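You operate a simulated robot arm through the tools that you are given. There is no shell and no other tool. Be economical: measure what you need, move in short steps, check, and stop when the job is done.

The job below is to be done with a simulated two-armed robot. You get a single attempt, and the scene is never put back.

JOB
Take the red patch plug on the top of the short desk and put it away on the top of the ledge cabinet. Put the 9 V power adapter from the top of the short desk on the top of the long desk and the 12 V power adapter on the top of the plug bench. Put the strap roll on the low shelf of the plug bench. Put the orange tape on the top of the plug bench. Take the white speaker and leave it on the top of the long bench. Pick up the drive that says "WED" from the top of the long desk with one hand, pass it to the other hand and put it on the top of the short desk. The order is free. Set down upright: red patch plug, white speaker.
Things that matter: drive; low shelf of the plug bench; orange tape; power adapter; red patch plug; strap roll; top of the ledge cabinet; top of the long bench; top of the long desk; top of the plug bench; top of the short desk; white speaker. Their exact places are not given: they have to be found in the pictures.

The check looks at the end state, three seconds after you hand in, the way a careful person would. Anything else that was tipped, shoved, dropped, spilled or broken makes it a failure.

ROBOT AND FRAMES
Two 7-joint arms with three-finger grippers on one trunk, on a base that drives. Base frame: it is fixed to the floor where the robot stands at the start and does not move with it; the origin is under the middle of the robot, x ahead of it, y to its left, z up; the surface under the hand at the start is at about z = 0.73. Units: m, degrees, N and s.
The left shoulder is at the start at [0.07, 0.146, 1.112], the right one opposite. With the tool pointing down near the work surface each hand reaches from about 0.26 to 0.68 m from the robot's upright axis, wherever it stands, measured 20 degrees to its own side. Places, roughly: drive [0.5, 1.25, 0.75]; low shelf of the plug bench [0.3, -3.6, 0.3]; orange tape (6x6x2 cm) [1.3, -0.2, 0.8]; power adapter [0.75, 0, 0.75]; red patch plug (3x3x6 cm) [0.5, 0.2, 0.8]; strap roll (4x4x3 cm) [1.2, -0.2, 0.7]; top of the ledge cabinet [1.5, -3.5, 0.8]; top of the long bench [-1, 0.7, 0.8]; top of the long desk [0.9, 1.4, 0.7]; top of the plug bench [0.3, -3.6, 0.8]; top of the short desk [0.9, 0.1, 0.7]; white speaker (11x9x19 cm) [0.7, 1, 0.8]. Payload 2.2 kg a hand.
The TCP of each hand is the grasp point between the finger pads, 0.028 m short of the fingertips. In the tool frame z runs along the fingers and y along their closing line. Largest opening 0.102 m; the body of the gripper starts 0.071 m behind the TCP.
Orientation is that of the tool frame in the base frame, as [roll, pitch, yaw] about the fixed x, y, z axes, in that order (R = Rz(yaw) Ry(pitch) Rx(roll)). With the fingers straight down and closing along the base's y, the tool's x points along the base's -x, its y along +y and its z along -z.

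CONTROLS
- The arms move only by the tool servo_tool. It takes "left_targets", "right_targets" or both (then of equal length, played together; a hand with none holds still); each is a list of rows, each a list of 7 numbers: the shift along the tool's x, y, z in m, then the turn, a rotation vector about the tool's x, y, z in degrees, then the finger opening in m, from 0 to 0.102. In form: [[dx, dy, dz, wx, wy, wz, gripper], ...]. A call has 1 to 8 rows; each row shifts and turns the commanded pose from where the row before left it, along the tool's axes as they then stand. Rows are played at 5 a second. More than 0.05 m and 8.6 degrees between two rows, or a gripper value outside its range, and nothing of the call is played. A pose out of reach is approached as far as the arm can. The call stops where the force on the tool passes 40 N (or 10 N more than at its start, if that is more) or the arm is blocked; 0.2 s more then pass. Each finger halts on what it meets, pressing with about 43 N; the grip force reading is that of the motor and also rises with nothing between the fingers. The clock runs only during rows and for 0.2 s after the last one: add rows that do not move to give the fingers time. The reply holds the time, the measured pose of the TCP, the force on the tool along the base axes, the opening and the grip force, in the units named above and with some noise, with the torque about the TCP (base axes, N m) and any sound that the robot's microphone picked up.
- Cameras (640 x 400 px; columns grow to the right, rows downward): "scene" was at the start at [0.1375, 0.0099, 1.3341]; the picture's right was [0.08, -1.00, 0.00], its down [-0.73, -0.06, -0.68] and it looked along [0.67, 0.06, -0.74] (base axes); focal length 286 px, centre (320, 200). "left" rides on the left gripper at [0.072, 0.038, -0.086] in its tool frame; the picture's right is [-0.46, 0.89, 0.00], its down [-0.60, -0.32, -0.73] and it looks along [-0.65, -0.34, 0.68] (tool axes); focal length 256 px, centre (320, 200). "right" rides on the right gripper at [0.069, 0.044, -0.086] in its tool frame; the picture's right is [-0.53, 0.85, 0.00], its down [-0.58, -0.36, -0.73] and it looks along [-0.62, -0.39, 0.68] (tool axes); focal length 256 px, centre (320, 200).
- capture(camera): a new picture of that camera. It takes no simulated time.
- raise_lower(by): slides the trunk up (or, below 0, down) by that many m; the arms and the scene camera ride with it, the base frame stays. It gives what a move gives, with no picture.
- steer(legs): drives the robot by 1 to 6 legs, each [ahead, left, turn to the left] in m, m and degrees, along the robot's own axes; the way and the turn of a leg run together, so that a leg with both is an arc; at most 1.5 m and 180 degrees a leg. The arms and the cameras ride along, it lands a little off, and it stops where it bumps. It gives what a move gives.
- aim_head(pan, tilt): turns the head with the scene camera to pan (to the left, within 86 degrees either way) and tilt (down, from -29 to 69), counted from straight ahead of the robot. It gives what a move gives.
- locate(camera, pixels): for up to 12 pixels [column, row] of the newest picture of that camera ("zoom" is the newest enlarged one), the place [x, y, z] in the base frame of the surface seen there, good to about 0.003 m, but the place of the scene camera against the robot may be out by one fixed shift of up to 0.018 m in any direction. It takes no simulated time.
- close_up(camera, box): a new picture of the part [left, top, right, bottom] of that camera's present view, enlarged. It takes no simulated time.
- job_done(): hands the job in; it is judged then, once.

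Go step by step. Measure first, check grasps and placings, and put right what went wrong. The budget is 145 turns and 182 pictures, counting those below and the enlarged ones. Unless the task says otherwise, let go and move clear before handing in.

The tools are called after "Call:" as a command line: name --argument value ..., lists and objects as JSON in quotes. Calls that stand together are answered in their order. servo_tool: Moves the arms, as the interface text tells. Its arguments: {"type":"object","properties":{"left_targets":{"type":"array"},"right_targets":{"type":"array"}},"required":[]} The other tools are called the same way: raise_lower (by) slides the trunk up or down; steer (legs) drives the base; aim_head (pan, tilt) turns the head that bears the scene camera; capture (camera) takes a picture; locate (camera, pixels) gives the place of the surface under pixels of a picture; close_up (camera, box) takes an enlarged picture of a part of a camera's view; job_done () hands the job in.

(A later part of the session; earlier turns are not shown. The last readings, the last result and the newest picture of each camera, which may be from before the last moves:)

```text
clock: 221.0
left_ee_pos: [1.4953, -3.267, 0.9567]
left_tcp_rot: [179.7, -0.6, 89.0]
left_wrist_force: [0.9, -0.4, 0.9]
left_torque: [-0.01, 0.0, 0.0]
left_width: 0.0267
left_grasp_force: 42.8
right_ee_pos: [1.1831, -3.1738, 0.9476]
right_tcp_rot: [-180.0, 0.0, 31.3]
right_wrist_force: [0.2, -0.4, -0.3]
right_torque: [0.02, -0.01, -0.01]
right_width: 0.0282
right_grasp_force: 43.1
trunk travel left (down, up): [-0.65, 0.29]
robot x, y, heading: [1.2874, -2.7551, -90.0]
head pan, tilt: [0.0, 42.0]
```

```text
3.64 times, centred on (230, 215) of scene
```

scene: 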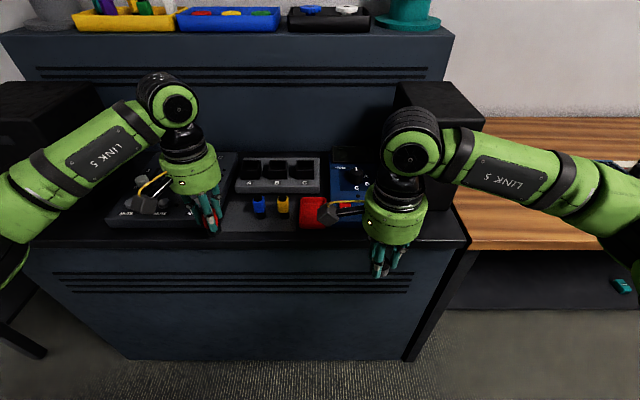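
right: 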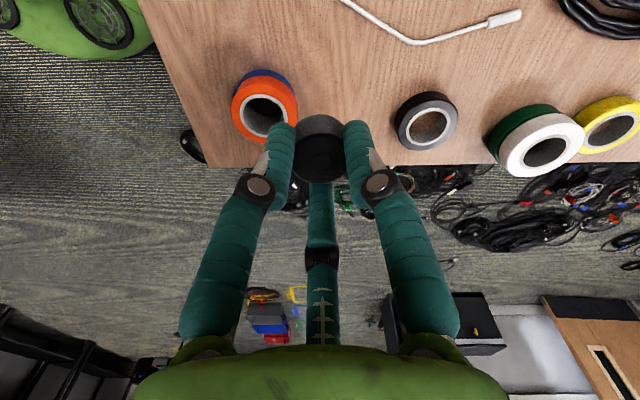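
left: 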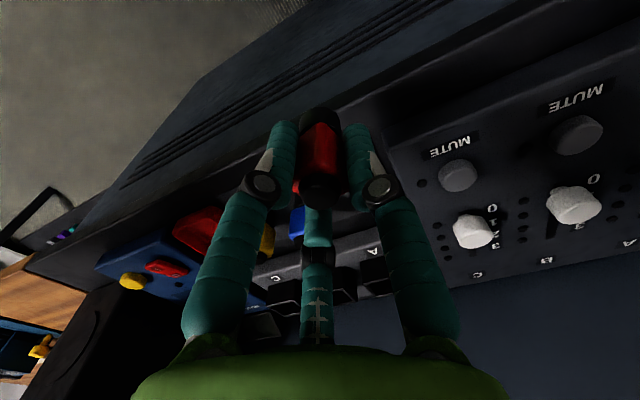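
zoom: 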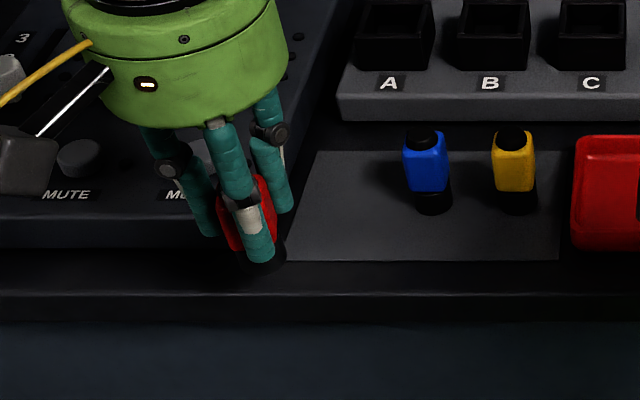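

Panel edge is at x 1.529 and the blue plug's edge near 1.44, so I'll aim at (1.485, −3.338), then lower slowly.

Call:
servo_tool --left_targets '[[-0.036, -0.005, 0, 0, 0, 0, 0.02], [-0.035, -0.005, 0, 0, 0, 0, 0.02], [0, 0, 0.03, 0, 0, 0, 0.02], [0, 0, 0.02, 0, 0, 0, 0.02], [0, 0, 0.004, 0, 0, 0, 0.02], [0, 0, 0.0, 0, 0, 0, 0.02]]'

Call:
close_up --camera "scene" --box '[160, 140, 300, 250]'

Call:
capture --camera "left"

```text
clock: 222.4
left_ee_pos: [1.484, -3.3373, 0.903]
left_tcp_rot: [179.7, -0.4, 88.9]
left_wrist_force: [1.9, -2.5, 6.8]
left_torque: [-0.19, -0.06, -0.02]
left_width: 0.0267
left_grasp_force: 42.8
right_ee_pos: [1.1834, -3.1742, 0.9476]
right_tcp_rot: [180.0, 0.0, 31.4]
right_wrist_force: [0.5, 0.0, -0.5]
right_torque: [0.0, -0.01, 0.02]
right_width: 0.0282
right_grasp_force: 42.8
trunk travel left (down, up): [-0.65, 0.29]
robot x, y, heading: [1.2805, -2.7537, -90.1]
head pan, tilt: [0.0, 42.0]
```

```text
3.64 times, centred on (230, 195) of scene
```

zoom: 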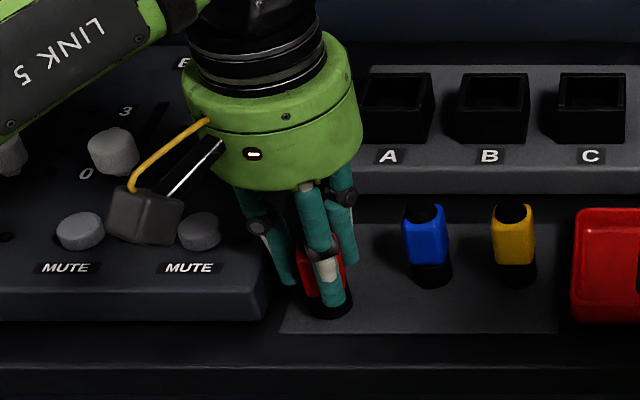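

```text
69 pictures are left
```

left: 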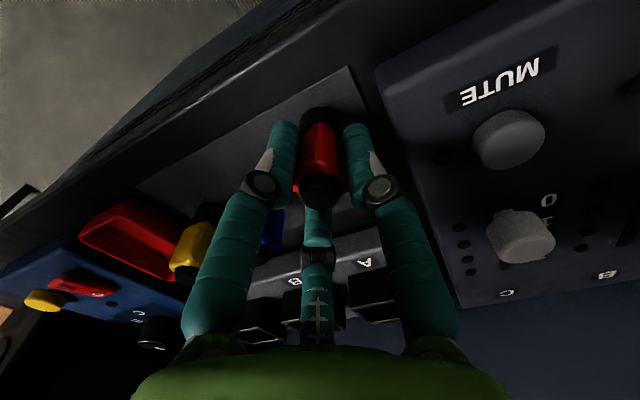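

The plug is in light contact (about 7 N) on the patch. I'll open just enough to free it and rise straight up.

Call:
servo_tool --left_targets '[[0, 0, 0, 0, 0, 0, 0.03], [0, 0, 0, 0, 0, 0, 0.036], [0, 0, 0, 0, 0, 0, 0.04], [0, 0, 0, 0, 0, 0, 0.04], [0, 0, -0.02, 0, 0, 0, 0.04], [0, 0, -0.03, 0, 0, 0, 0.04], [0, 0, -0.04, 0, 0, 0, 0.04], [0, 0, -0.04, 0, 0, 0, 0.04]]'

Call:
close_up --camera "scene" --box '[160, 140, 300, 250]'

Call:
capture --camera "left"

```text
clock: 224.2
left_ee_pos: [1.4841, -3.3382, 1.0317]
left_tcp_rot: [179.7, -0.5, 89.0]
left_wrist_force: [0.2, 0.5, -0.4]
left_torque: [0.0, -0.02, 0.0]
left_width: 0.0401
left_grasp_force: 0.1
right_ee_pos: [1.1819, -3.1728, 0.9478]
right_tcp_rot: [-180.0, -0.2, 31.3]
right_wrist_force: [-0.2, -0.6, -0.7]
right_torque: [-0.02, -0.04, -0.01]
right_width: 0.0281
right_grasp_force: 43.4
trunk travel left (down, up): [-0.65, 0.29]
robot x, y, heading: [1.2854, -2.7531, -90.2]
head pan, tilt: [0.0, 42.0]
```

```text
3.64 times, centred on (230, 195) of scene
```

zoom: 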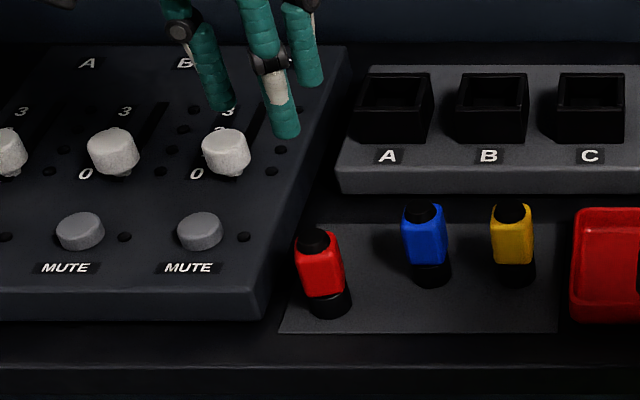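

```text
67 pictures are left
```

left: 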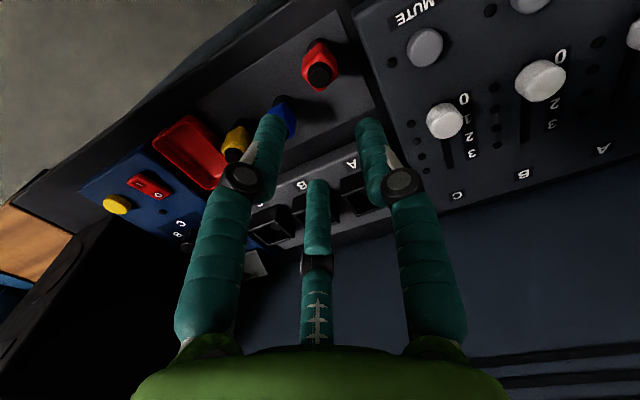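

The red plug stands upright on the cabinet ledge next to the blue and yellow ones. Next is the strap roll: I'll retract the left arm and tilt the right hand about 33° forward for the low shelf.

Call:
servo_tool --left_targets '[[0.045, 0, 0, 0, 0, 0, 0.04], [0.045, 0, 0, 0, 0, 0, 0.04], [0.045, 0, 0, 0, 0, 0, 0.04], [0.045, 0, 0, 0, 0, 0, 0.04], [0.045, 0, 0, 0, 0, 0, 0.04], [0.045, 0, 0, 0, 0, 0, 0.04]]'

Call:
steer --legs '[[0, -0.85, 0]]'

Call:
servo_tool --right_targets '[[0, 0, 0, -7.05, -4.3, 0, 0.015], [0, 0, 0, -7.05, -4.3, 0, 0.015], [0, 0, 0, -7.05, -4.3, 0, 0.015], [0, 0, 0, -7.05, -4.3, 0, 0.015]]'

```text
clock: 225.6
left_ee_pos: [1.4877, -3.0679, 1.0336]
left_tcp_rot: [179.7, -0.5, 88.9]
left_wrist_force: [0.5, -0.5, 0.0]
left_torque: [-0.02, 0.0, 0.0]
left_width: 0.04
left_grasp_force: 0.1
right_ee_pos: [1.1836, -3.174, 0.9492]
right_tcp_rot: [-180.0, 0.1, 31.3]
right_wrist_force: [-0.5, 0.1, 0.5]
right_torque: [0.0, 0.02, 0.03]
right_width: 0.0282
right_grasp_force: 42.8
trunk travel left (down, up): [-0.65, 0.29]
robot x, y, heading: [1.2877, -2.7519, -90.0]
head pan, tilt: [0.0, 42.0]
```

```text
clock: 230.1
left_ee_pos: [0.6289, -3.0672, 1.0332]
left_tcp_rot: [179.9, -0.6, 88.7]
left_wrist_force: [0.5, -0.2, -0.7]
left_torque: [0.01, 0.04, 0.01]
left_width: 0.0398
left_grasp_force: 0.0
right_ee_pos: [0.3242, -3.1702, 0.9486]
right_tcp_rot: [180.0, 0.0, 31.0]
right_wrist_force: [0.1, -0.8, -0.1]
right_torque: [0.0, 0.02, -0.01]
right_width: 0.0281
right_grasp_force: 42.5
trunk travel left (down, up): [-0.65, 0.29]
robot x, y, heading: [0.4287, -2.7518, -90.2]
head pan, tilt: [0.0, 42.0]
```

```text
clock: 231.1
left_ee_pos: [0.6285, -3.0667, 1.0329]
left_tcp_rot: [179.7, -0.6, 88.7]
left_wrist_force: [0.0, 0.0, -0.9]
left_torque: [0.03, 0.02, 0.03]
left_width: 0.0398
left_grasp_force: 0.1
right_ee_pos: [0.3222, -3.171, 0.9479]
right_tcp_rot: [150.8, 16.5, 26.6]
right_wrist_force: [-0.1, -0.4, 0.2]
right_torque: [-0.03, 0.0, 0.02]
right_width: 0.0283
right_grasp_force: 43.0
trunk travel left (down, up): [-0.65, 0.29]
robot x, y, heading: [0.4314, -2.7502, -90.3]
head pan, tilt: [0.0, 42.0]
```

Tilt achieved: the tool axis is (0, −0.55, −0.84), as wanted. Now lowering the trunk 0.5 m in front of the bench.

Call:
raise_lower --by -0.5

Call:
aim_head --pan 0 --tilt 30

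Call:
capture --camera "scene"

Call:
capture --camera "right"

```text
refused: -0.5 is not a number from -0.4 to 0.4
```

```text
clock: 231.8
left_ee_pos: [0.6286, -3.0666, 1.0332]
left_tcp_rot: [179.7, -0.6, 88.8]
left_wrist_force: [-0.4, 1.0, 0.1]
left_torque: [0.01, -0.02, 0.03]
left_width: 0.04
left_grasp_force: 0.1
right_ee_pos: [0.3229, -3.1719, 0.9478]
right_tcp_rot: [151.0, 16.4, 26.7]
right_wrist_force: [-0.3, -0.5, 0.4]
right_torque: [0.0, -0.04, 0.01]
right_width: 0.0283
right_grasp_force: 42.7
trunk travel left (down, up): [-0.65, 0.29]
robot x, y, heading: [0.4298, -2.7515, -90.6]
head pan, tilt: [0.0, 30.0]
```

```text
66 pictures are left
```

scene: 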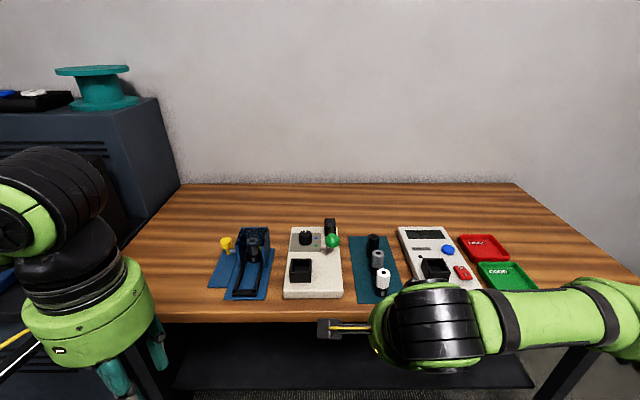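

```text
65 pictures are left
```

right: 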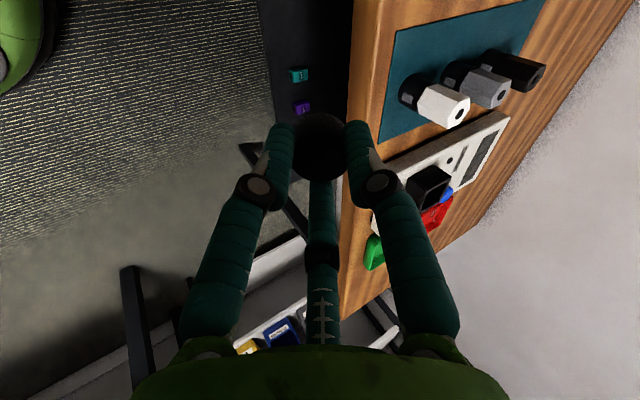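

Call:
raise_lower --by -0.4

Call:
raise_lower --by -0.1

Call:
capture --camera "scene"

Call:
capture --camera "right"

```text
clock: 235.7
left_ee_pos: [0.6281, -3.0678, 0.6333]
left_tcp_rot: [179.7, -0.5, 88.7]
left_wrist_force: [1.5, -0.3, 0.3]
left_torque: [-0.02, 0.01, 0.0]
left_width: 0.0397
left_grasp_force: 0.1
right_ee_pos: [0.3228, -3.1708, 0.5466]
right_tcp_rot: [150.9, 16.4, 26.7]
right_wrist_force: [-0.4, 0.0, 0.6]
right_torque: [0.02, 0.03, 0.02]
right_width: 0.0282
right_grasp_force: 42.7
trunk travel left (down, up): [-0.25, 0.69]
robot x, y, heading: [0.4276, -2.7491, -90.3]
head pan, tilt: [0.0, 30.0]
```

```text
clock: 237.0
left_ee_pos: [0.629, -3.0682, 0.532]
left_tcp_rot: [179.7, -0.6, 88.7]
left_wrist_force: [0.2, -1.5, 0.2]
left_torque: [0.0, -0.02, 0.01]
left_width: 0.04
left_grasp_force: 0.1
right_ee_pos: [0.3235, -3.1715, 0.4481]
right_tcp_rot: [151.0, 16.3, 26.7]
right_wrist_force: [-0.4, 0.2, 0.7]
right_torque: [0.01, 0.03, 0.01]
right_width: 0.0282
right_grasp_force: 43.0
trunk travel left (down, up): [-0.15, 0.79]
robot x, y, heading: [0.4281, -2.7513, -90.2]
head pan, tilt: [0.0, 30.0]
```

```text
64 pictures are left
```

scene: 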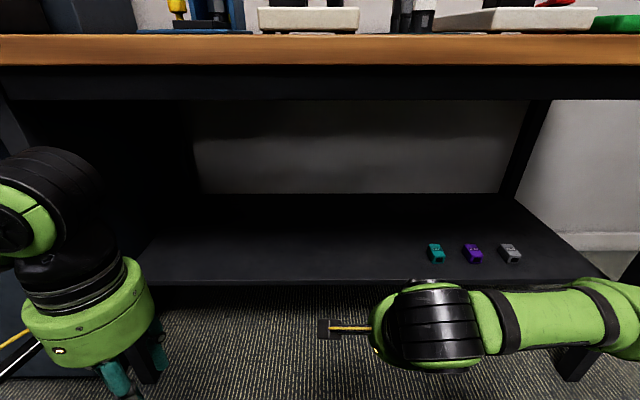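

```text
63 pictures are left
```

right: 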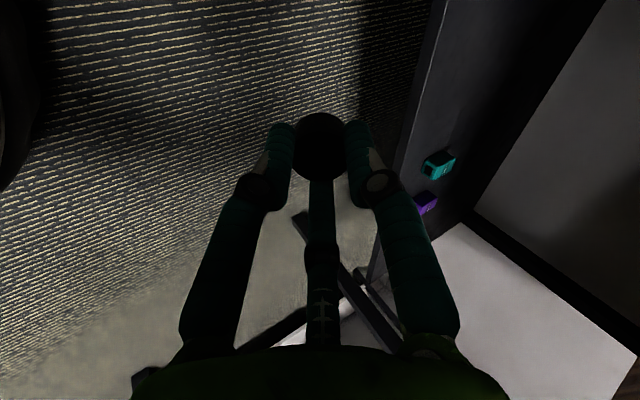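

Now the shelf is in plain view. I'll measure its front edge, the beam underside and the plugs.

Call:
locate --camera "scene" --pixels '[[300, 96], [300, 70], [300, 279], [300, 270], [380, 279], [380, 240], [437, 250], [300, 230], [150, 200]]'

Call:
locate --camera "right" --pixels '[[425, 100], [435, 40], [440, 165], [480, 60], [410, 150]]'

```text
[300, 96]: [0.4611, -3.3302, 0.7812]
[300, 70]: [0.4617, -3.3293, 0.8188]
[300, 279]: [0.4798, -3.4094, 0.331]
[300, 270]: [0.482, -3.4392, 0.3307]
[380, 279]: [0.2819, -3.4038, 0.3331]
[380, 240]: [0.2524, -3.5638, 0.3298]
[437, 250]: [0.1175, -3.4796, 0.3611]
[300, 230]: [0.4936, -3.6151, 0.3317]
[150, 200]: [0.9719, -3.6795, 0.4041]
```

```text
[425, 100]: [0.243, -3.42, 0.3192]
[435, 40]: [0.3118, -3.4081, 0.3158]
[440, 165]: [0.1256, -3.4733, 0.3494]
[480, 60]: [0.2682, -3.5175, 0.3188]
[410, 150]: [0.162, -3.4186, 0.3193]
```

Shelf true z is 0.319, front edge about −3.40. I'll drive 0.12 m ahead (keeping the left hand clear of the tabletop), then extend the right hand onto the shelf.

Call:
steer --legs '[[0.12, 0, 0]]'

```text
clock: 238.2
left_ee_pos: [0.6275, -3.1868, 0.5328]
left_tcp_rot: [179.7, -0.6, 88.7]
left_wrist_force: [0.0, 0.7, 0.1]
left_torque: [-0.04, 0.01, 0.0]
left_width: 0.0399
left_grasp_force: 0.0
right_ee_pos: [0.323, -3.2915, 0.4472]
right_tcp_rot: [151.1, 16.4, 26.9]
right_wrist_force: [0.0, -0.3, -0.1]
right_torque: [-0.04, 0.01, 0.0]
right_width: 0.0281
right_grasp_force: 42.6
trunk travel left (down, up): [-0.15, 0.79]
robot x, y, heading: [0.4271, -2.8697, -90.4]
head pan, tilt: [0.0, 30.0]
```

Call:
servo_tool --right_targets '[[-0.0194, 0.032, 0.0244, 0, 0, 0, 0.015], [-0.0194, 0.032, 0.0244, 0, 0, 0, 0.015], [-0.0194, 0.032, 0.0244, 0, 0, 0, 0.015], [0.0099, -0.0164, 0.0293, 0, 0, 0, 0.015], [0.0085, -0.014, 0.0251, 0, 0, 0, 0.015], [0, 0, 0, 0, 0, 0, 0.015]]'

Call:
capture --camera "scene"

Call:
capture --camera "right"

```text
clock: 239.7
left_ee_pos: [0.6287, -3.1869, 0.5333]
left_tcp_rot: [179.7, -0.5, 88.6]
left_wrist_force: [0.0, 1.0, -0.2]
left_torque: [0.04, -0.01, 0.02]
left_width: 0.0402
left_grasp_force: 0.1
right_ee_pos: [0.3229, -3.4251, 0.3823]
right_tcp_rot: [151.0, 16.5, 26.7]
right_wrist_force: [-0.7, 0.0, -1.2]
right_torque: [-0.01, 0.02, -0.01]
right_width: 0.0281
right_grasp_force: 43.1
trunk travel left (down, up): [-0.15, 0.79]
robot x, y, heading: [0.4268, -2.8677, -90.3]
head pan, tilt: [0.0, 30.0]
```

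```text
62 pictures are left
```

scene: 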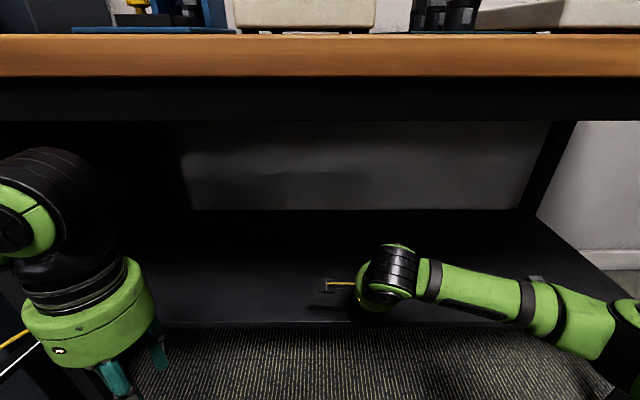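

```text
61 pictures are left
```

right: 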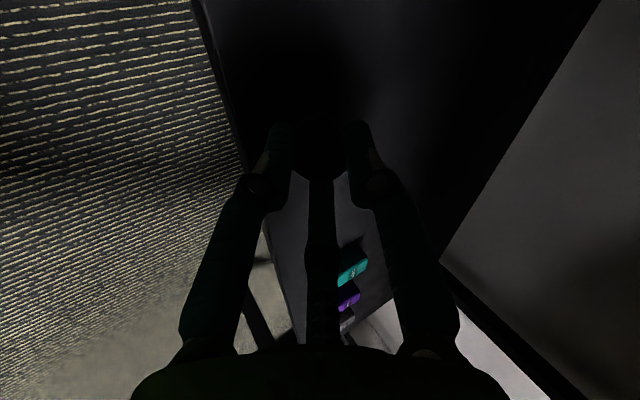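

The hand is over the shelf. Descending in small steps to contact (expected z ≈ 0.359).

Call:
servo_tool --right_targets '[[0.0028, -0.0047, 0.0084, 0, 0, 0, 0.015], [0.002, -0.0033, 0.0059, 0, 0, 0, 0.015], [0.0011, -0.0019, 0.0033, 0, 0, 0, 0.015], [0.0006, -0.0009, 0.0017, 0, 0, 0, 0.015], [0, 0, 0, 0, 0, 0, 0.015]]'

```text
clock: 240.8
left_ee_pos: [0.6291, -3.1878, 0.5334]
left_tcp_rot: [179.8, -0.7, 88.7]
left_wrist_force: [0.7, 0.2, 0.6]
left_torque: [0.0, 0.01, 0.01]
left_width: 0.0398
left_grasp_force: 0.0
right_ee_pos: [0.3216, -3.4262, 0.3597]
right_tcp_rot: [150.9, 16.4, 26.8]
right_wrist_force: [1.1, -0.2, 0.0]
right_torque: [-0.01, -0.03, -0.01]
right_width: 0.0286
right_grasp_force: 42.7
trunk travel left (down, up): [-0.15, 0.79]
robot x, y, heading: [0.4286, -2.8708, -90.2]
head pan, tilt: [0.0, 30.0]
```

Call:
servo_tool --right_targets '[[0.0008, -0.0014, 0.0025, 0, 0, 0, 0.015], [0.0008, -0.0014, 0.0025, 0, 0, 0, 0.015], [0, 0, 0, 0, 0, 0, 0.015]]'

```text
clock: 241.7
left_ee_pos: [0.6285, -3.1862, 0.5343]
left_tcp_rot: [179.8, -0.4, 88.7]
left_wrist_force: [-0.6, 0.0, 0.5]
left_torque: [-0.02, 0.0, -0.02]
left_width: 0.04
left_grasp_force: 0.0
right_ee_pos: [0.3224, -3.4268, 0.3586]
right_tcp_rot: [150.5, 16.5, 26.6]
right_wrist_force: [-1.2, 4.2, 19.7]
right_torque: [0.03, 0.06, -0.01]
right_width: 0.0283
right_grasp_force: 42.8
trunk travel left (down, up): [-0.15, 0.79]
robot x, y, heading: [0.4289, -2.8693, -90.3]
head pan, tilt: [0.0, 30.0]
```

Contact at 0.3586. I'll open gradually, let it settle, and withdraw along the tool axis.

Call:
servo_tool --right_targets '[[-0.0006, 0.0009, -0.0017, 0, 0, 0, 0.015], [0, 0, 0, 0, 0, 0, 0.04], [0, 0, 0, 0, 0, 0, 0.06], [0, 0, 0, 0, 0, 0, 0.065], [0, 0, -0.02, 0, 0, 0, 0.07], [0, 0, -0.035, 0, 0, 0, 0.07], [0, 0, -0.04, 0, 0, 0, 0.07], [0, 0, -0.04, 0, 0, 0, 0.07]]'

Call:
capture --camera "right"

Call:
capture --camera "scene"

```text
clock: 243.4
left_ee_pos: [0.6286, -3.1876, 0.5331]
left_tcp_rot: [179.7, -0.7, 88.7]
left_wrist_force: [-0.4, 0.3, 0.8]
left_torque: [0.02, 0.03, 0.02]
left_width: 0.0399
left_grasp_force: 0.0
right_ee_pos: [0.3216, -3.3533, 0.4676]
right_tcp_rot: [150.9, 16.6, 26.8]
right_wrist_force: [0.9, -0.5, 0.8]
right_torque: [0.04, -0.01, 0.0]
right_width: 0.0704
right_grasp_force: 0.0
trunk travel left (down, up): [-0.15, 0.79]
robot x, y, heading: [0.4262, -2.8703, -90.3]
head pan, tilt: [0.0, 30.0]
```

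```text
60 pictures are left
```

right: 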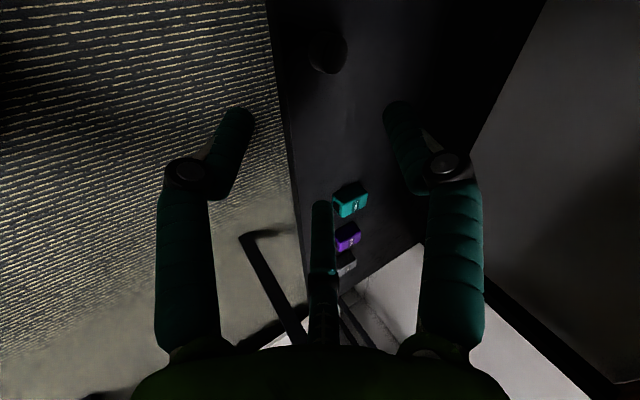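

```text
59 pictures are left
```

scene: 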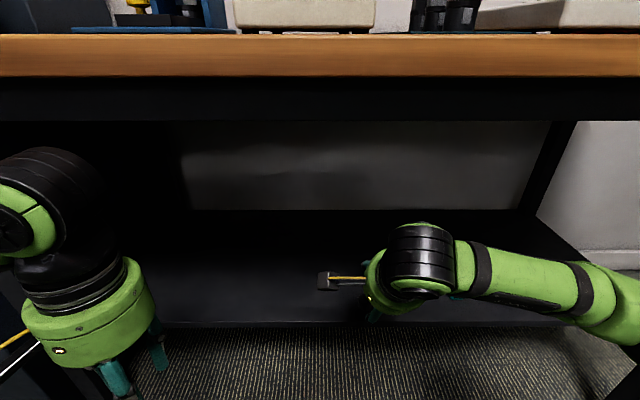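

The roll is on the shelf at (326,50) in the right picture. I'll confirm its location and back out.

Call:
locate --camera "right" --pixels '[[326, 50], [330, 68], [312, 50], [344, 50]]'

Call:
close_up --camera "right" --box '[270, 0, 390, 100]'

Call:
steer --legs '[[-0.3, 0, 0]]'

Call:
raise_lower --by 0.4

Call:
raise_lower --by 0.1

```text
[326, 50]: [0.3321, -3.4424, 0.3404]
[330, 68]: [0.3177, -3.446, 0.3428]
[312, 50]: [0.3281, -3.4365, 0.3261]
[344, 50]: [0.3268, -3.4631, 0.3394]
```

```text
4.00 times, centred on (330, 50) of right
```

zoom: 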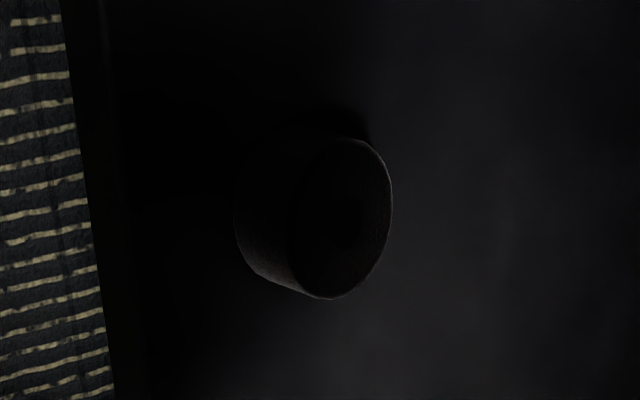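

```text
clock: 245.5
left_ee_pos: [0.6303, -2.8904, 0.5332]
left_tcp_rot: [179.7, -0.7, 88.8]
left_wrist_force: [0.0, -0.3, 0.0]
left_torque: [0.03, 0.01, 0.05]
left_width: 0.0402
left_grasp_force: 0.2
right_ee_pos: [0.3244, -3.0567, 0.4678]
right_tcp_rot: [151.1, 16.3, 26.8]
right_wrist_force: [0.0, -0.4, -0.3]
right_torque: [0.0, 0.0, 0.02]
right_width: 0.07
right_grasp_force: 0.1
trunk travel left (down, up): [-0.15, 0.79]
robot x, y, heading: [0.4308, -2.5732, -90.2]
head pan, tilt: [0.0, 30.0]
```

```text
clock: 249.3
left_ee_pos: [0.6291, -2.8904, 0.9328]
left_tcp_rot: [179.7, -0.6, 88.8]
left_wrist_force: [-1.3, 0.1, -0.2]
left_torque: [-0.01, -0.01, 0.01]
left_width: 0.0401
left_grasp_force: 0.1
right_ee_pos: [0.3234, -3.0565, 0.8687]
right_tcp_rot: [151.0, 16.4, 26.9]
right_wrist_force: [0.5, -0.1, 0.7]
right_torque: [-0.01, 0.01, -0.03]
right_width: 0.0701
right_grasp_force: 0.0
trunk travel left (down, up): [-0.55, 0.39]
robot x, y, heading: [0.4296, -2.5751, -89.8]
head pan, tilt: [0.0, 30.0]
```

```text
clock: 250.6
left_ee_pos: [0.6315, -2.89, 1.0328]
left_tcp_rot: [179.7, -0.6, 88.9]
left_wrist_force: [0.1, 0.4, 0.0]
left_torque: [-0.01, -0.04, -0.05]
left_width: 0.0401
left_grasp_force: 0.3
right_ee_pos: [0.3245, -3.0551, 0.9687]
right_tcp_rot: [151.0, 16.5, 26.7]
right_wrist_force: [-0.5, 0.6, -0.4]
right_torque: [0.0, 0.0, -0.02]
right_width: 0.0699
right_grasp_force: 0.1
trunk travel left (down, up): [-0.65, 0.29]
robot x, y, heading: [0.4311, -2.5738, -90.1]
head pan, tilt: [0.0, 30.0]
```

The strap roll sits flat on the low shelf (top z 0.34). I'll untilt the right hand and drive back the known way to the right side of the short desk.

Call:
servo_tool --right_targets '[[0, 0, 0, 7.05, 4.3, 0, 0.102], [0, 0, 0, 7.05, 4.3, 0, 0.102], [0, 0, 0, 7.05, 4.3, 0, 0.102], [0, 0, 0, 7.05, 4.3, 0, 0.102]]'

Call:
steer --legs '[[0, -0.53, 0], [-1.5, 0, 0], [-0.1, 0, 0], [0, 0, 90], [0, 0, 90]]'

```text
clock: 251.6
left_ee_pos: [0.6297, -2.8901, 1.0328]
left_tcp_rot: [179.8, -0.7, 88.8]
left_wrist_force: [-0.6, 0.4, -0.3]
left_torque: [-0.03, 0.01, 0.01]
left_width: 0.04
left_grasp_force: 0.1
right_ee_pos: [0.3248, -3.0568, 0.9677]
right_tcp_rot: [-179.8, -0.2, 31.1]
right_wrist_force: [0.3, -0.3, -0.4]
right_torque: [0.01, -0.02, -0.04]
right_width: 0.1021
right_grasp_force: 0.1
trunk travel left (down, up): [-0.65, 0.29]
robot x, y, heading: [0.4292, -2.5756, -90.2]
head pan, tilt: [0.0, 30.0]
```

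```text
clock: 270.2
left_ee_pos: [-0.2998, -0.6498, 1.0326]
left_tcp_rot: [179.7, -0.7, -90.4]
left_wrist_force: [0.4, -0.1, -0.5]
left_torque: [0.01, 0.01, 0.0]
left_width: 0.0402
left_grasp_force: 0.1
right_ee_pos: [0.0048, -0.4803, 0.9673]
right_tcp_rot: [-179.9, -0.1, -148.2]
right_wrist_force: [-0.2, 0.4, -0.4]
right_torque: [0.02, -0.04, 0.02]
right_width: 0.1023
right_grasp_force: 0.1
trunk travel left (down, up): [-0.65, 0.29]
robot x, y, heading: [-0.0949, -0.9638, 90.2]
head pan, tilt: [0.0, 30.0]
```

Call:
steer --legs '[[0, -1.235, 0]]'

Call:
steer --legs '[[0.17, 0, 0]]'

Call:
aim_head --pan 0 --tilt 50

Call:
capture --camera "scene"

Call:
capture --camera "right"

Call:
capture --camera "left"

```text
clock: 276.4
left_ee_pos: [0.93, -0.6449, 1.0341]
left_tcp_rot: [179.9, -0.6, -91.2]
left_wrist_force: [-0.9, 0.2, -0.3]
left_torque: [-0.02, 0.02, -0.02]
left_width: 0.0399
left_grasp_force: 0.1
right_ee_pos: [1.2361, -0.4788, 0.9679]
right_tcp_rot: [179.9, 0.0, -148.9]
right_wrist_force: [0.1, 0.1, 0.2]
right_torque: [-0.02, -0.04, -0.02]
right_width: 0.1022
right_grasp_force: 0.1
trunk travel left (down, up): [-0.65, 0.29]
robot x, y, heading: [1.1301, -0.9611, 89.8]
head pan, tilt: [0.0, 30.0]
```

```text
clock: 277.9
left_ee_pos: [0.9321, -0.4766, 1.033]
left_tcp_rot: [179.8, -0.6, -91.4]
left_wrist_force: [-0.2, -0.6, 1.2]
left_torque: [-0.01, -0.01, 0.0]
left_width: 0.0399
left_grasp_force: 0.1
right_ee_pos: [1.2393, -0.3099, 0.9701]
right_tcp_rot: [179.9, -0.1, -148.9]
right_wrist_force: [-0.5, -1.5, 0.8]
right_torque: [0.0, -0.02, 0.02]
right_width: 0.1021
right_grasp_force: 0.1
trunk travel left (down, up): [-0.65, 0.29]
robot x, y, heading: [1.1349, -0.7923, 89.5]
head pan, tilt: [0.0, 30.0]
```

```text
clock: 278.7
left_ee_pos: [0.9324, -0.4744, 1.0328]
left_tcp_rot: [179.8, -0.7, -91.3]
left_wrist_force: [-0.3, 0.0, 0.2]
left_torque: [0.02, 0.01, 0.02]
left_width: 0.0402
left_grasp_force: 0.0
right_ee_pos: [1.2391, -0.3087, 0.9683]
right_tcp_rot: [180.0, 0.0, -149.1]
right_wrist_force: [-0.5, 0.0, -0.2]
right_torque: [0.0, -0.02, 0.02]
right_width: 0.1022
right_grasp_force: 0.1
trunk travel left (down, up): [-0.65, 0.29]
robot x, y, heading: [1.1296, -0.788, 89.7]
head pan, tilt: [0.0, 50.0]
```

```text
57 pictures are left
```

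scene: 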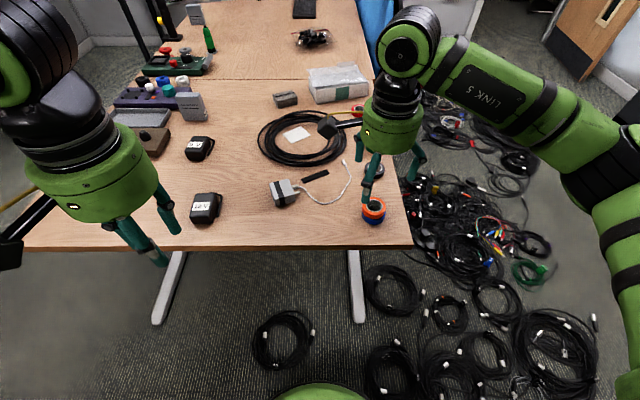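

```text
56 pictures are left
```

right: 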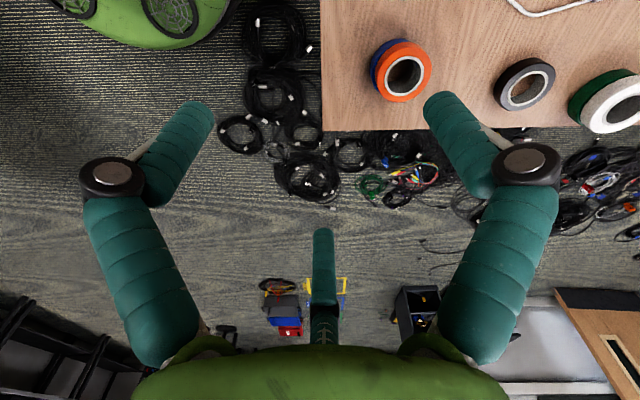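

```text
55 pictures are left
```

left: 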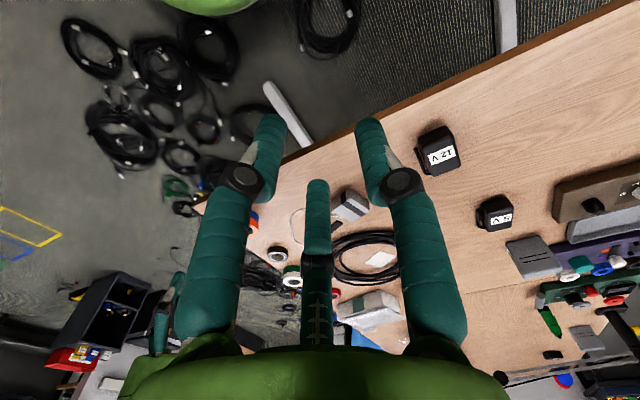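

I'll locate the orange tape's rim in the right picture and the 12 V adapter in the left one.

Call:
locate --camera "right" --pixels '[[380, 82], [430, 68], [398, 50], [408, 98], [386, 58], [424, 88], [390, 96]]'

Call:
locate --camera "left" --pixels '[[420, 140], [446, 130], [456, 158], [432, 170], [440, 155], [425, 165], [417, 148]]'

Call:
close_up --camera "left" --box '[390, 100, 490, 200]'

```text
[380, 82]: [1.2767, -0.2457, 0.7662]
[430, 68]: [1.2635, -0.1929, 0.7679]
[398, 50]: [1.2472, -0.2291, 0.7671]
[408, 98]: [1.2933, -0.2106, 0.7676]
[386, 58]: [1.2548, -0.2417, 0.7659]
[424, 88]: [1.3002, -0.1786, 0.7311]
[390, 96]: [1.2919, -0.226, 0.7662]
```

```text
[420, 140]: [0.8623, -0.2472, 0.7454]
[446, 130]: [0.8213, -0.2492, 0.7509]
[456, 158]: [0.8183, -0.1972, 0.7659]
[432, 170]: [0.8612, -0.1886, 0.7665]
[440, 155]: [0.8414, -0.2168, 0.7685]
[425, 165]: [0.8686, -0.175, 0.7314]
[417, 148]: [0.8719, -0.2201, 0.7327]
```

```text
4.00 times, centred on (440, 150) of left
```

zoom: 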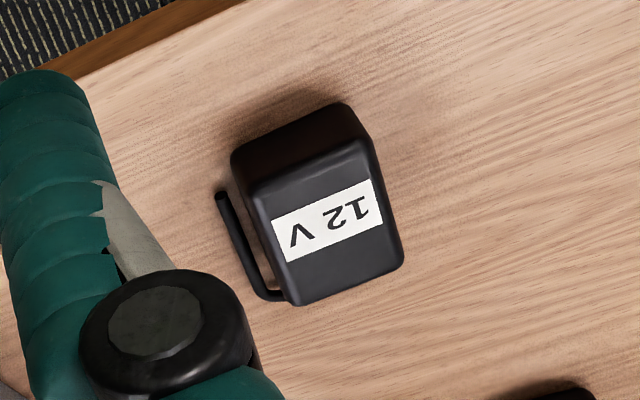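

Call:
close_up --camera "scene" --box '[150, 110, 310, 250]'

Call:
locate --camera "zoom" --pixels '[[220, 340], [180, 340], [260, 340]]'

```text
2.86 times, centred on (230, 180) of scene
```

zoom: 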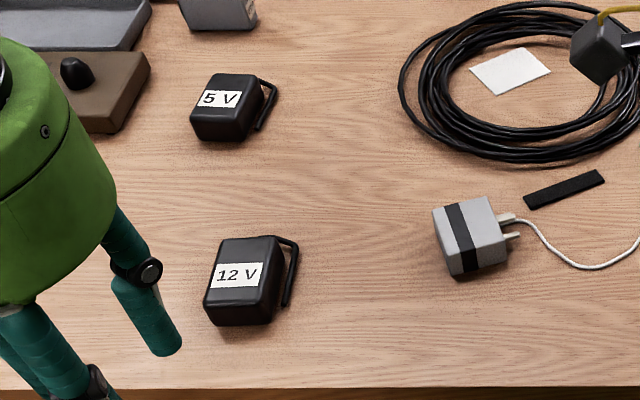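

```text
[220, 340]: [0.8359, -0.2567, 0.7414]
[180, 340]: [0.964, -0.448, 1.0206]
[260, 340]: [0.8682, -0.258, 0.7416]
```

The adapter has the same layout relative to the hand as the 9 V had. Body centre is (0.840, −0.219) with the loop on +x, so I aim the left TCP at x 0.848. The tape centre is (1.270, −0.2195). Moving both hands above them.

Call:
servo_tool --left_targets '[[-0.0425, 0.012, 0, 0, 0, 0, 0.102], [-0.0425, 0.012, 0, 0, 0, 0, 0.102], [-0.0425, 0.012, 0, 0, 0, 0, 0.102], [-0.0425, 0.012, 0, 0, 0, 0, 0.102], [-0.0425, 0.012, 0, 0, 0, 0, 0.102], [-0.0425, 0.012, 0, 0, 0, 0, 0.102], [0, 0, 0.04, 0, 0, 0, 0.102], [0, 0, 0.04, 0, 0, 0, 0.102]]' --right_targets '[[-0.0242, 0.0202, 0, 0, 0, 0, 0.102], [-0.0242, 0.0202, 0, 0, 0, 0, 0.102], [-0.0242, 0.0202, 0, 0, 0, 0, 0.102], [0, 0, 0.03, 0, 0, 0, 0.102], [0, 0, 0.03, 0, 0, 0, 0.102], [0, 0, 0.03, 0, 0, 0, 0.09], [0, 0, 0, 0, 0, 0, 0.09], [0, 0, 0, 0, 0, 0, 0.09]]'

Call:
capture --camera "right"

Call:
capture --camera "left"

```text
clock: 280.5
left_ee_pos: [0.8667, -0.2181, 0.95]
left_tcp_rot: [179.7, -0.7, -91.4]
left_wrist_force: [0.4, 0.3, -0.4]
left_torque: [0.0, 0.01, -0.01]
left_width: 0.1019
left_grasp_force: 0.1
right_ee_pos: [1.27, -0.2198, 0.8772]
right_tcp_rot: [180.0, -0.2, -149.0]
right_wrist_force: [-1.0, -0.4, -0.5]
right_torque: [-0.02, 0.03, 0.02]
right_width: 0.0901
right_grasp_force: 0.0
trunk travel left (down, up): [-0.65, 0.29]
robot x, y, heading: [1.1339, -0.7918, 89.8]
head pan, tilt: [0.0, 50.0]
```

```text
52 pictures are left
```

right: 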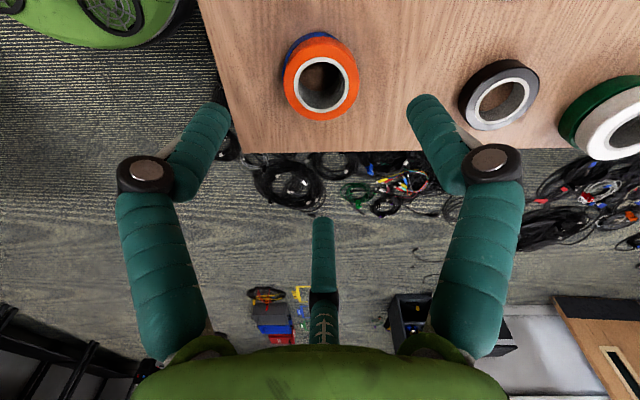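

```text
51 pictures are left
```

left: 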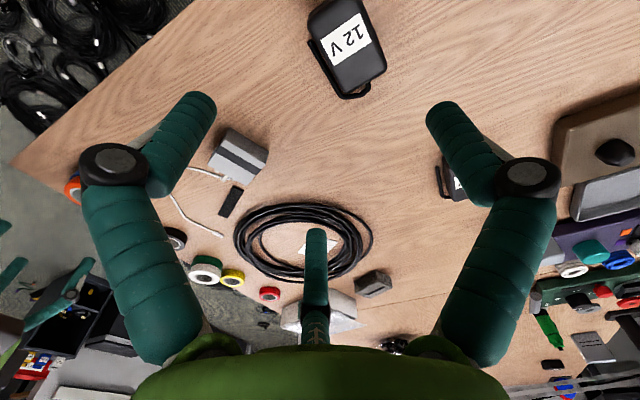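

Call:
locate --camera "left" --pixels '[[322, 38], [340, 80], [380, 66], [360, 20], [350, 42], [338, 92], [310, 45]]'

Call:
locate --camera "right" --pixels '[[287, 82], [357, 76], [318, 42], [325, 118]]'

```text
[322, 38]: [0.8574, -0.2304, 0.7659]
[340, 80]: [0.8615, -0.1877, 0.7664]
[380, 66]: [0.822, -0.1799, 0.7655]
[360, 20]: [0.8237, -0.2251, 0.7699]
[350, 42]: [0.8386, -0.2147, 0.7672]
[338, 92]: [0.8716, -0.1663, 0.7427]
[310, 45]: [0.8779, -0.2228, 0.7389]
```

```text
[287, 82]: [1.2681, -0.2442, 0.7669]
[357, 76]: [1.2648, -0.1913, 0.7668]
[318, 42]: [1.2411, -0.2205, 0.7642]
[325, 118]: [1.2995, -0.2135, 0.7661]
```

Both are nearly centred; small correction for the left, then descend both and close.

Call:
servo_tool --left_targets '[[-0.006, 0.0165, 0.03, 0, 0, 0, 0.102], [0, 0, 0.045, 0, 0, 0, 0.102], [0, 0, 0.045, 0, 0, 0, 0.102], [0, 0, 0.04, 0, 0, 0, 0.102], [0, 0, 0.025, 0, 0, 0, 0.102], [0, 0, 0, 0, 0, 0, 0.102]]' --right_targets '[[0, 0.002, 0.03, 0, 0, 0, 0.09], [0, 0, 0.03, 0, 0, 0, 0.09], [0, 0, 0.02, 0, 0, 0, 0.09], [0, 0, 0.01, 0, 0, 0, 0.09], [0, 0, 0.007, 0, 0, 0, 0.09], [0, 0, 0, 0, 0, 0, 0.09]]'

Call:
capture --camera "right"

Call:
capture --camera "left"

```text
clock: 281.9
left_ee_pos: [0.8503, -0.2137, 0.7667]
left_tcp_rot: [179.7, -0.5, -91.4]
left_wrist_force: [-0.1, 0.2, -1.1]
left_torque: [-0.04, -0.01, 0.01]
left_width: 0.1018
left_grasp_force: 0.0
right_ee_pos: [1.2686, -0.2195, 0.7817]
right_tcp_rot: [180.0, -0.1, -149.2]
right_wrist_force: [-0.3, 0.5, -0.3]
right_torque: [0.02, -0.01, 0.01]
right_width: 0.09
right_grasp_force: 0.1
trunk travel left (down, up): [-0.65, 0.29]
robot x, y, heading: [1.1325, -0.7925, 89.4]
head pan, tilt: [0.0, 50.0]
```

```text
50 pictures are left
```

right: 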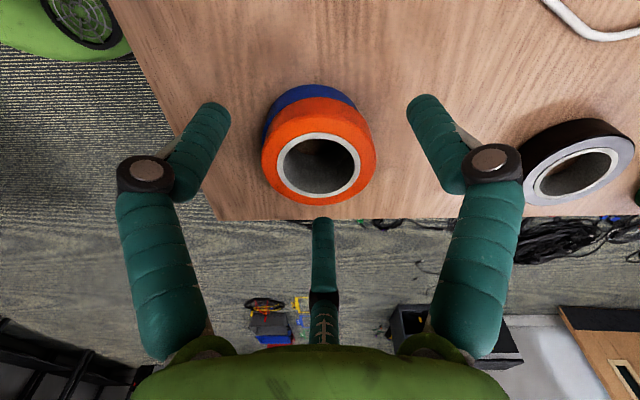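

```text
49 pictures are left
```

left: 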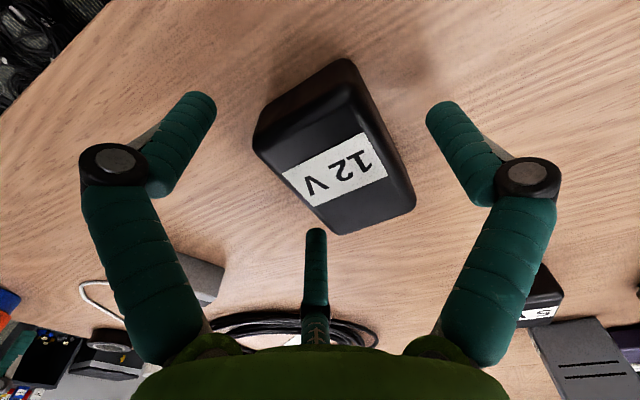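

Both grasps look good. Right tips are at 0.754, above the blue tape. Closing both, then lifting.

Call:
servo_tool --left_targets '[[0, 0, 0, 0, 0, 0, 0.06], [0, 0, 0, 0, 0, 0, 0.03], [0, 0, 0, 0, 0, 0, 0.03], [0, 0, 0, 0, 0, 0, 0.03], [0, 0, -0.03, 0, 0, 0, 0.03], [0, 0, -0.04, 0, 0, 0, 0.03], [0, 0, -0.04, 0, 0, 0, 0.03]]' --right_targets '[[0, 0, 0, 0, 0, 0, 0.06], [0, 0, 0, 0, 0, 0, 0.04], [0, 0, 0, 0, 0, 0, 0.035], [0, 0, 0, 0, 0, 0, 0.035], [0, 0, -0.02, 0, 0, 0, 0.035], [0, 0, -0.03, 0, 0, 0, 0.035], [0, 0, -0.04, 0, 0, 0, 0.035]]'

Call:
capture --camera "right"

Call:
capture --camera "left"

```text
clock: 283.5
left_ee_pos: [0.8502, -0.2146, 0.8766]
left_tcp_rot: [179.7, -0.6, -91.4]
left_wrist_force: [-0.2, -0.7, -1.2]
left_torque: [-0.02, -0.04, -0.02]
left_width: 0.0715
left_grasp_force: 42.5
right_ee_pos: [1.2683, -0.2188, 0.8711]
right_tcp_rot: [-179.9, 0.1, -149.0]
right_wrist_force: [-0.1, -0.5, -0.9]
right_torque: [0.04, -0.02, 0.02]
right_width: 0.0532
right_grasp_force: 42.8
trunk travel left (down, up): [-0.65, 0.29]
robot x, y, heading: [1.1301, -0.7886, 90.0]
head pan, tilt: [0.0, 50.0]
```

```text
48 pictures are left
```

right: 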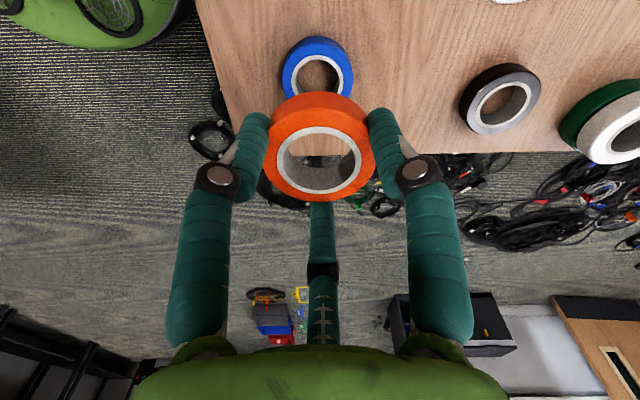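

```text
47 pictures are left
```

left: 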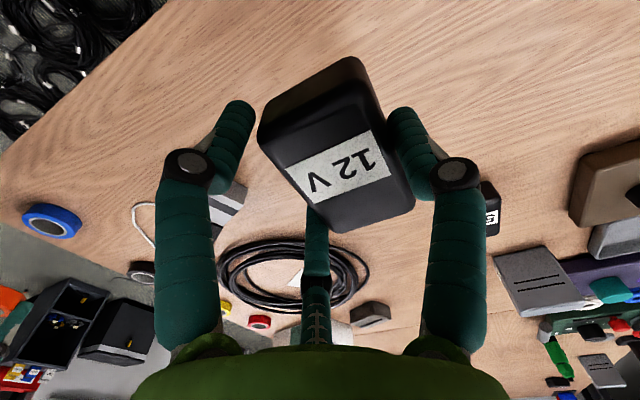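

Both items are held; the blue tape stayed. I'll pull both arms in and up, then take the same route to the plug bench.

Call:
servo_tool --left_targets '[[0.036, 0, -0.03, 0, 0, 0, 0.03], [0.036, 0, -0.03, 0, 0, 0, 0.03], [0.036, 0, -0.03, 0, 0, 0, 0.03], [0.036, 0, -0.02, 0, 0, 0, 0.03]]' --right_targets '[[0.0185, -0.0308, -0.03, 0, 0, 0, 0.035], [0.0185, -0.0308, -0.03, 0, 0, 0, 0.035], [0.0185, -0.0308, -0.03, 0, 0, 0, 0.035], [0.0185, -0.0308, -0.02, 0, 0, 0, 0.035]]'

Call:
steer --legs '[[-0.19, 0, 0], [0, 1.23, 0], [0, 0, 90], [0, 0, 90]]'

```text
clock: 284.5
left_ee_pos: [0.8462, -0.3594, 0.9902]
left_tcp_rot: [179.7, -0.5, -91.5]
left_wrist_force: [-0.3, -0.5, -1.3]
left_torque: [0.02, -0.04, 0.03]
left_width: 0.0717
left_grasp_force: 43.1
right_ee_pos: [1.2683, -0.3663, 0.9832]
right_tcp_rot: [179.9, 0.2, -149.1]
right_wrist_force: [0.0, -0.3, 0.0]
right_torque: [0.03, -0.03, 0.01]
right_width: 0.0534
right_grasp_force: 42.8
trunk travel left (down, up): [-0.65, 0.29]
robot x, y, heading: [1.1339, -0.7888, 89.8]
head pan, tilt: [0.0, 50.0]
```

```text
clock: 299.6
left_ee_pos: [0.1933, -1.3996, 0.9879]
left_tcp_rot: [179.8, -0.6, 89.7]
left_wrist_force: [-0.3, -0.6, -1.4]
left_torque: [0.0, 0.04, 0.05]
left_width: 0.0704
left_grasp_force: 42.7
right_ee_pos: [-0.2292, -1.4025, 0.9815]
right_tcp_rot: [180.0, -0.1, 32.1]
right_wrist_force: [0.4, -0.2, -0.3]
right_torque: [0.01, 0.02, -0.03]
right_width: 0.0536
right_grasp_force: 42.9
trunk travel left (down, up): [-0.65, 0.29]
robot x, y, heading: [-0.1032, -0.9723, -89.2]
head pan, tilt: [0.0, 50.0]
```

Call:
steer --legs '[[0, 0, -0.8], [1.5, 0, 0], [0.1, 0, 0]]'

Call:
aim_head --pan 0 --tilt 35

Call:
capture --camera "scene"

```text
clock: 308.1
left_ee_pos: [0.1692, -2.9988, 0.9873]
left_tcp_rot: [179.8, -0.7, 88.2]
left_wrist_force: [0.1, -0.3, -1.5]
left_torque: [0.04, 0.04, 0.0]
left_width: 0.0697
left_grasp_force: 42.6
right_ee_pos: [-0.2539, -2.9917, 0.9825]
right_tcp_rot: [180.0, 0.0, 30.5]
right_wrist_force: [0.6, -0.4, -1.1]
right_torque: [0.03, 0.03, -0.02]
right_width: 0.0535
right_grasp_force: 42.9
trunk travel left (down, up): [-0.65, 0.29]
robot x, y, heading: [-0.1136, -2.5628, -91.0]
head pan, tilt: [0.0, 50.0]
```

```text
clock: 308.8
left_ee_pos: [0.1685, -3.0001, 0.9876]
left_tcp_rot: [179.8, -0.6, 88.2]
left_wrist_force: [0.7, -0.1, -1.0]
left_torque: [-0.01, -0.02, -0.04]
left_width: 0.0701
left_grasp_force: 43.5
right_ee_pos: [-0.254, -2.9903, 0.9819]
right_tcp_rot: [-179.9, -0.1, 30.5]
right_wrist_force: [0.5, -0.1, -0.7]
right_torque: [0.01, 0.0, 0.03]
right_width: 0.0533
right_grasp_force: 42.9
trunk travel left (down, up): [-0.65, 0.29]
robot x, y, heading: [-0.1148, -2.5642, -90.9]
head pan, tilt: [0.0, 35.0]
```

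```text
46 pictures are left
```

scene: 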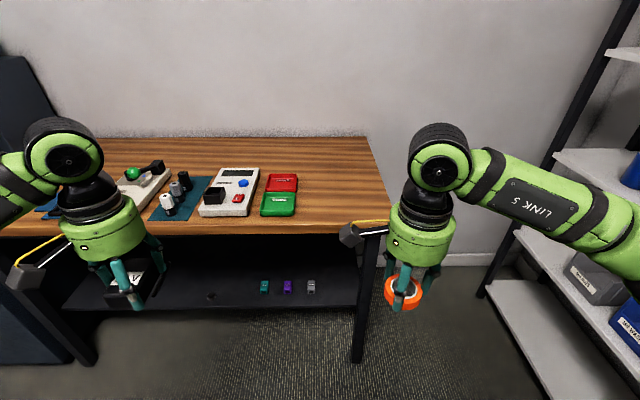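

Call:
locate --camera "scene" --pixels '[[300, 210], [335, 205], [350, 200], [385, 210], [335, 180], [335, 222], [335, 160], [210, 296]]'

```text
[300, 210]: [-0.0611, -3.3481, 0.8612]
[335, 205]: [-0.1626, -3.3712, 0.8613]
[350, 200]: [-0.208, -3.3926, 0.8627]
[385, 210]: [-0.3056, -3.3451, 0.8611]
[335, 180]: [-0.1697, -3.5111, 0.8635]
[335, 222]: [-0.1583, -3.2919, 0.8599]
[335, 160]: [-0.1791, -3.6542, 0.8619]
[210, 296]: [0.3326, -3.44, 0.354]
```

Free table from x −0.06 to −0.30; the tape goes to about (−0.17, −3.42). I'll shift and extend the right hand.

Call:
steer --legs '[[0.2, 0.085, 0.9]]'

Call:
servo_tool --right_targets '[[-0.0234, 0.0396, 0, 0, 0, 0, 0.035], [-0.0234, 0.0396, 0, 0, 0, 0, 0.035], [-0.0234, 0.0396, 0, 0, 0, 0, 0.035], [-0.0234, 0.0396, 0, 0, 0, 0, 0.035], [-0.0234, 0.0396, 0, 0, 0, 0, 0.035], [0, 0, 0.04, 0, 0, 0, 0.035], [0, 0, 0.03, 0, 0, 0, 0.035], [0, 0, 0.01, 0, 0, 0, 0.035]]'

Call:
capture --camera "right"

```text
clock: 310.5
left_ee_pos: [0.2573, -3.193, 0.9891]
left_tcp_rot: [179.8, -0.7, 89.0]
left_wrist_force: [0.0, 0.3, -2.4]
left_torque: [0.0, 0.04, 0.0]
left_width: 0.0701
left_grasp_force: 42.9
right_ee_pos: [-0.165, -3.1909, 0.9819]
right_tcp_rot: [179.9, -0.1, 31.4]
right_wrist_force: [0.2, -0.5, -0.9]
right_torque: [-0.01, 0.0, -0.02]
right_width: 0.053
right_grasp_force: 43.2
trunk travel left (down, up): [-0.65, 0.29]
robot x, y, heading: [-0.0323, -2.7638, -90.1]
head pan, tilt: [0.0, 35.0]
```

```text
clock: 312.3
left_ee_pos: [0.258, -3.1958, 0.988]
left_tcp_rot: [179.7, -0.6, 89.1]
left_wrist_force: [0.4, -0.4, -1.6]
left_torque: [-0.02, 0.02, 0.0]
left_width: 0.0701
left_grasp_force: 42.9
right_ee_pos: [-0.1665, -3.4048, 0.8998]
right_tcp_rot: [-180.0, -0.1, 31.3]
right_wrist_force: [0.2, 0.5, -0.2]
right_torque: [0.02, 0.0, -0.06]
right_width: 0.0529
right_grasp_force: 43.0
right hand out of reach, approached as far as the arm can: row 5
trunk travel left (down, up): [-0.65, 0.29]
robot x, y, heading: [-0.0336, -2.7622, -90.2]
head pan, tilt: [0.0, 35.0]
```

```text
45 pictures are left
```

right: 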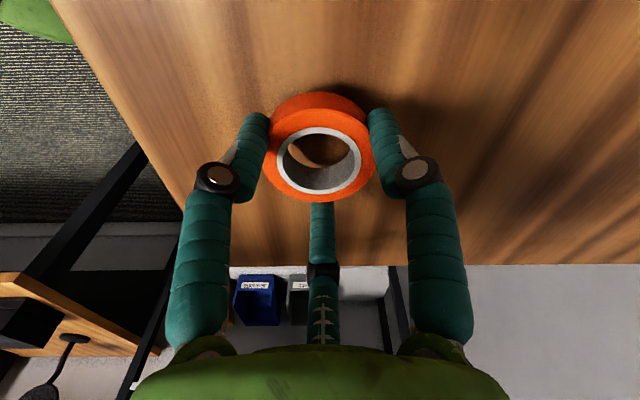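

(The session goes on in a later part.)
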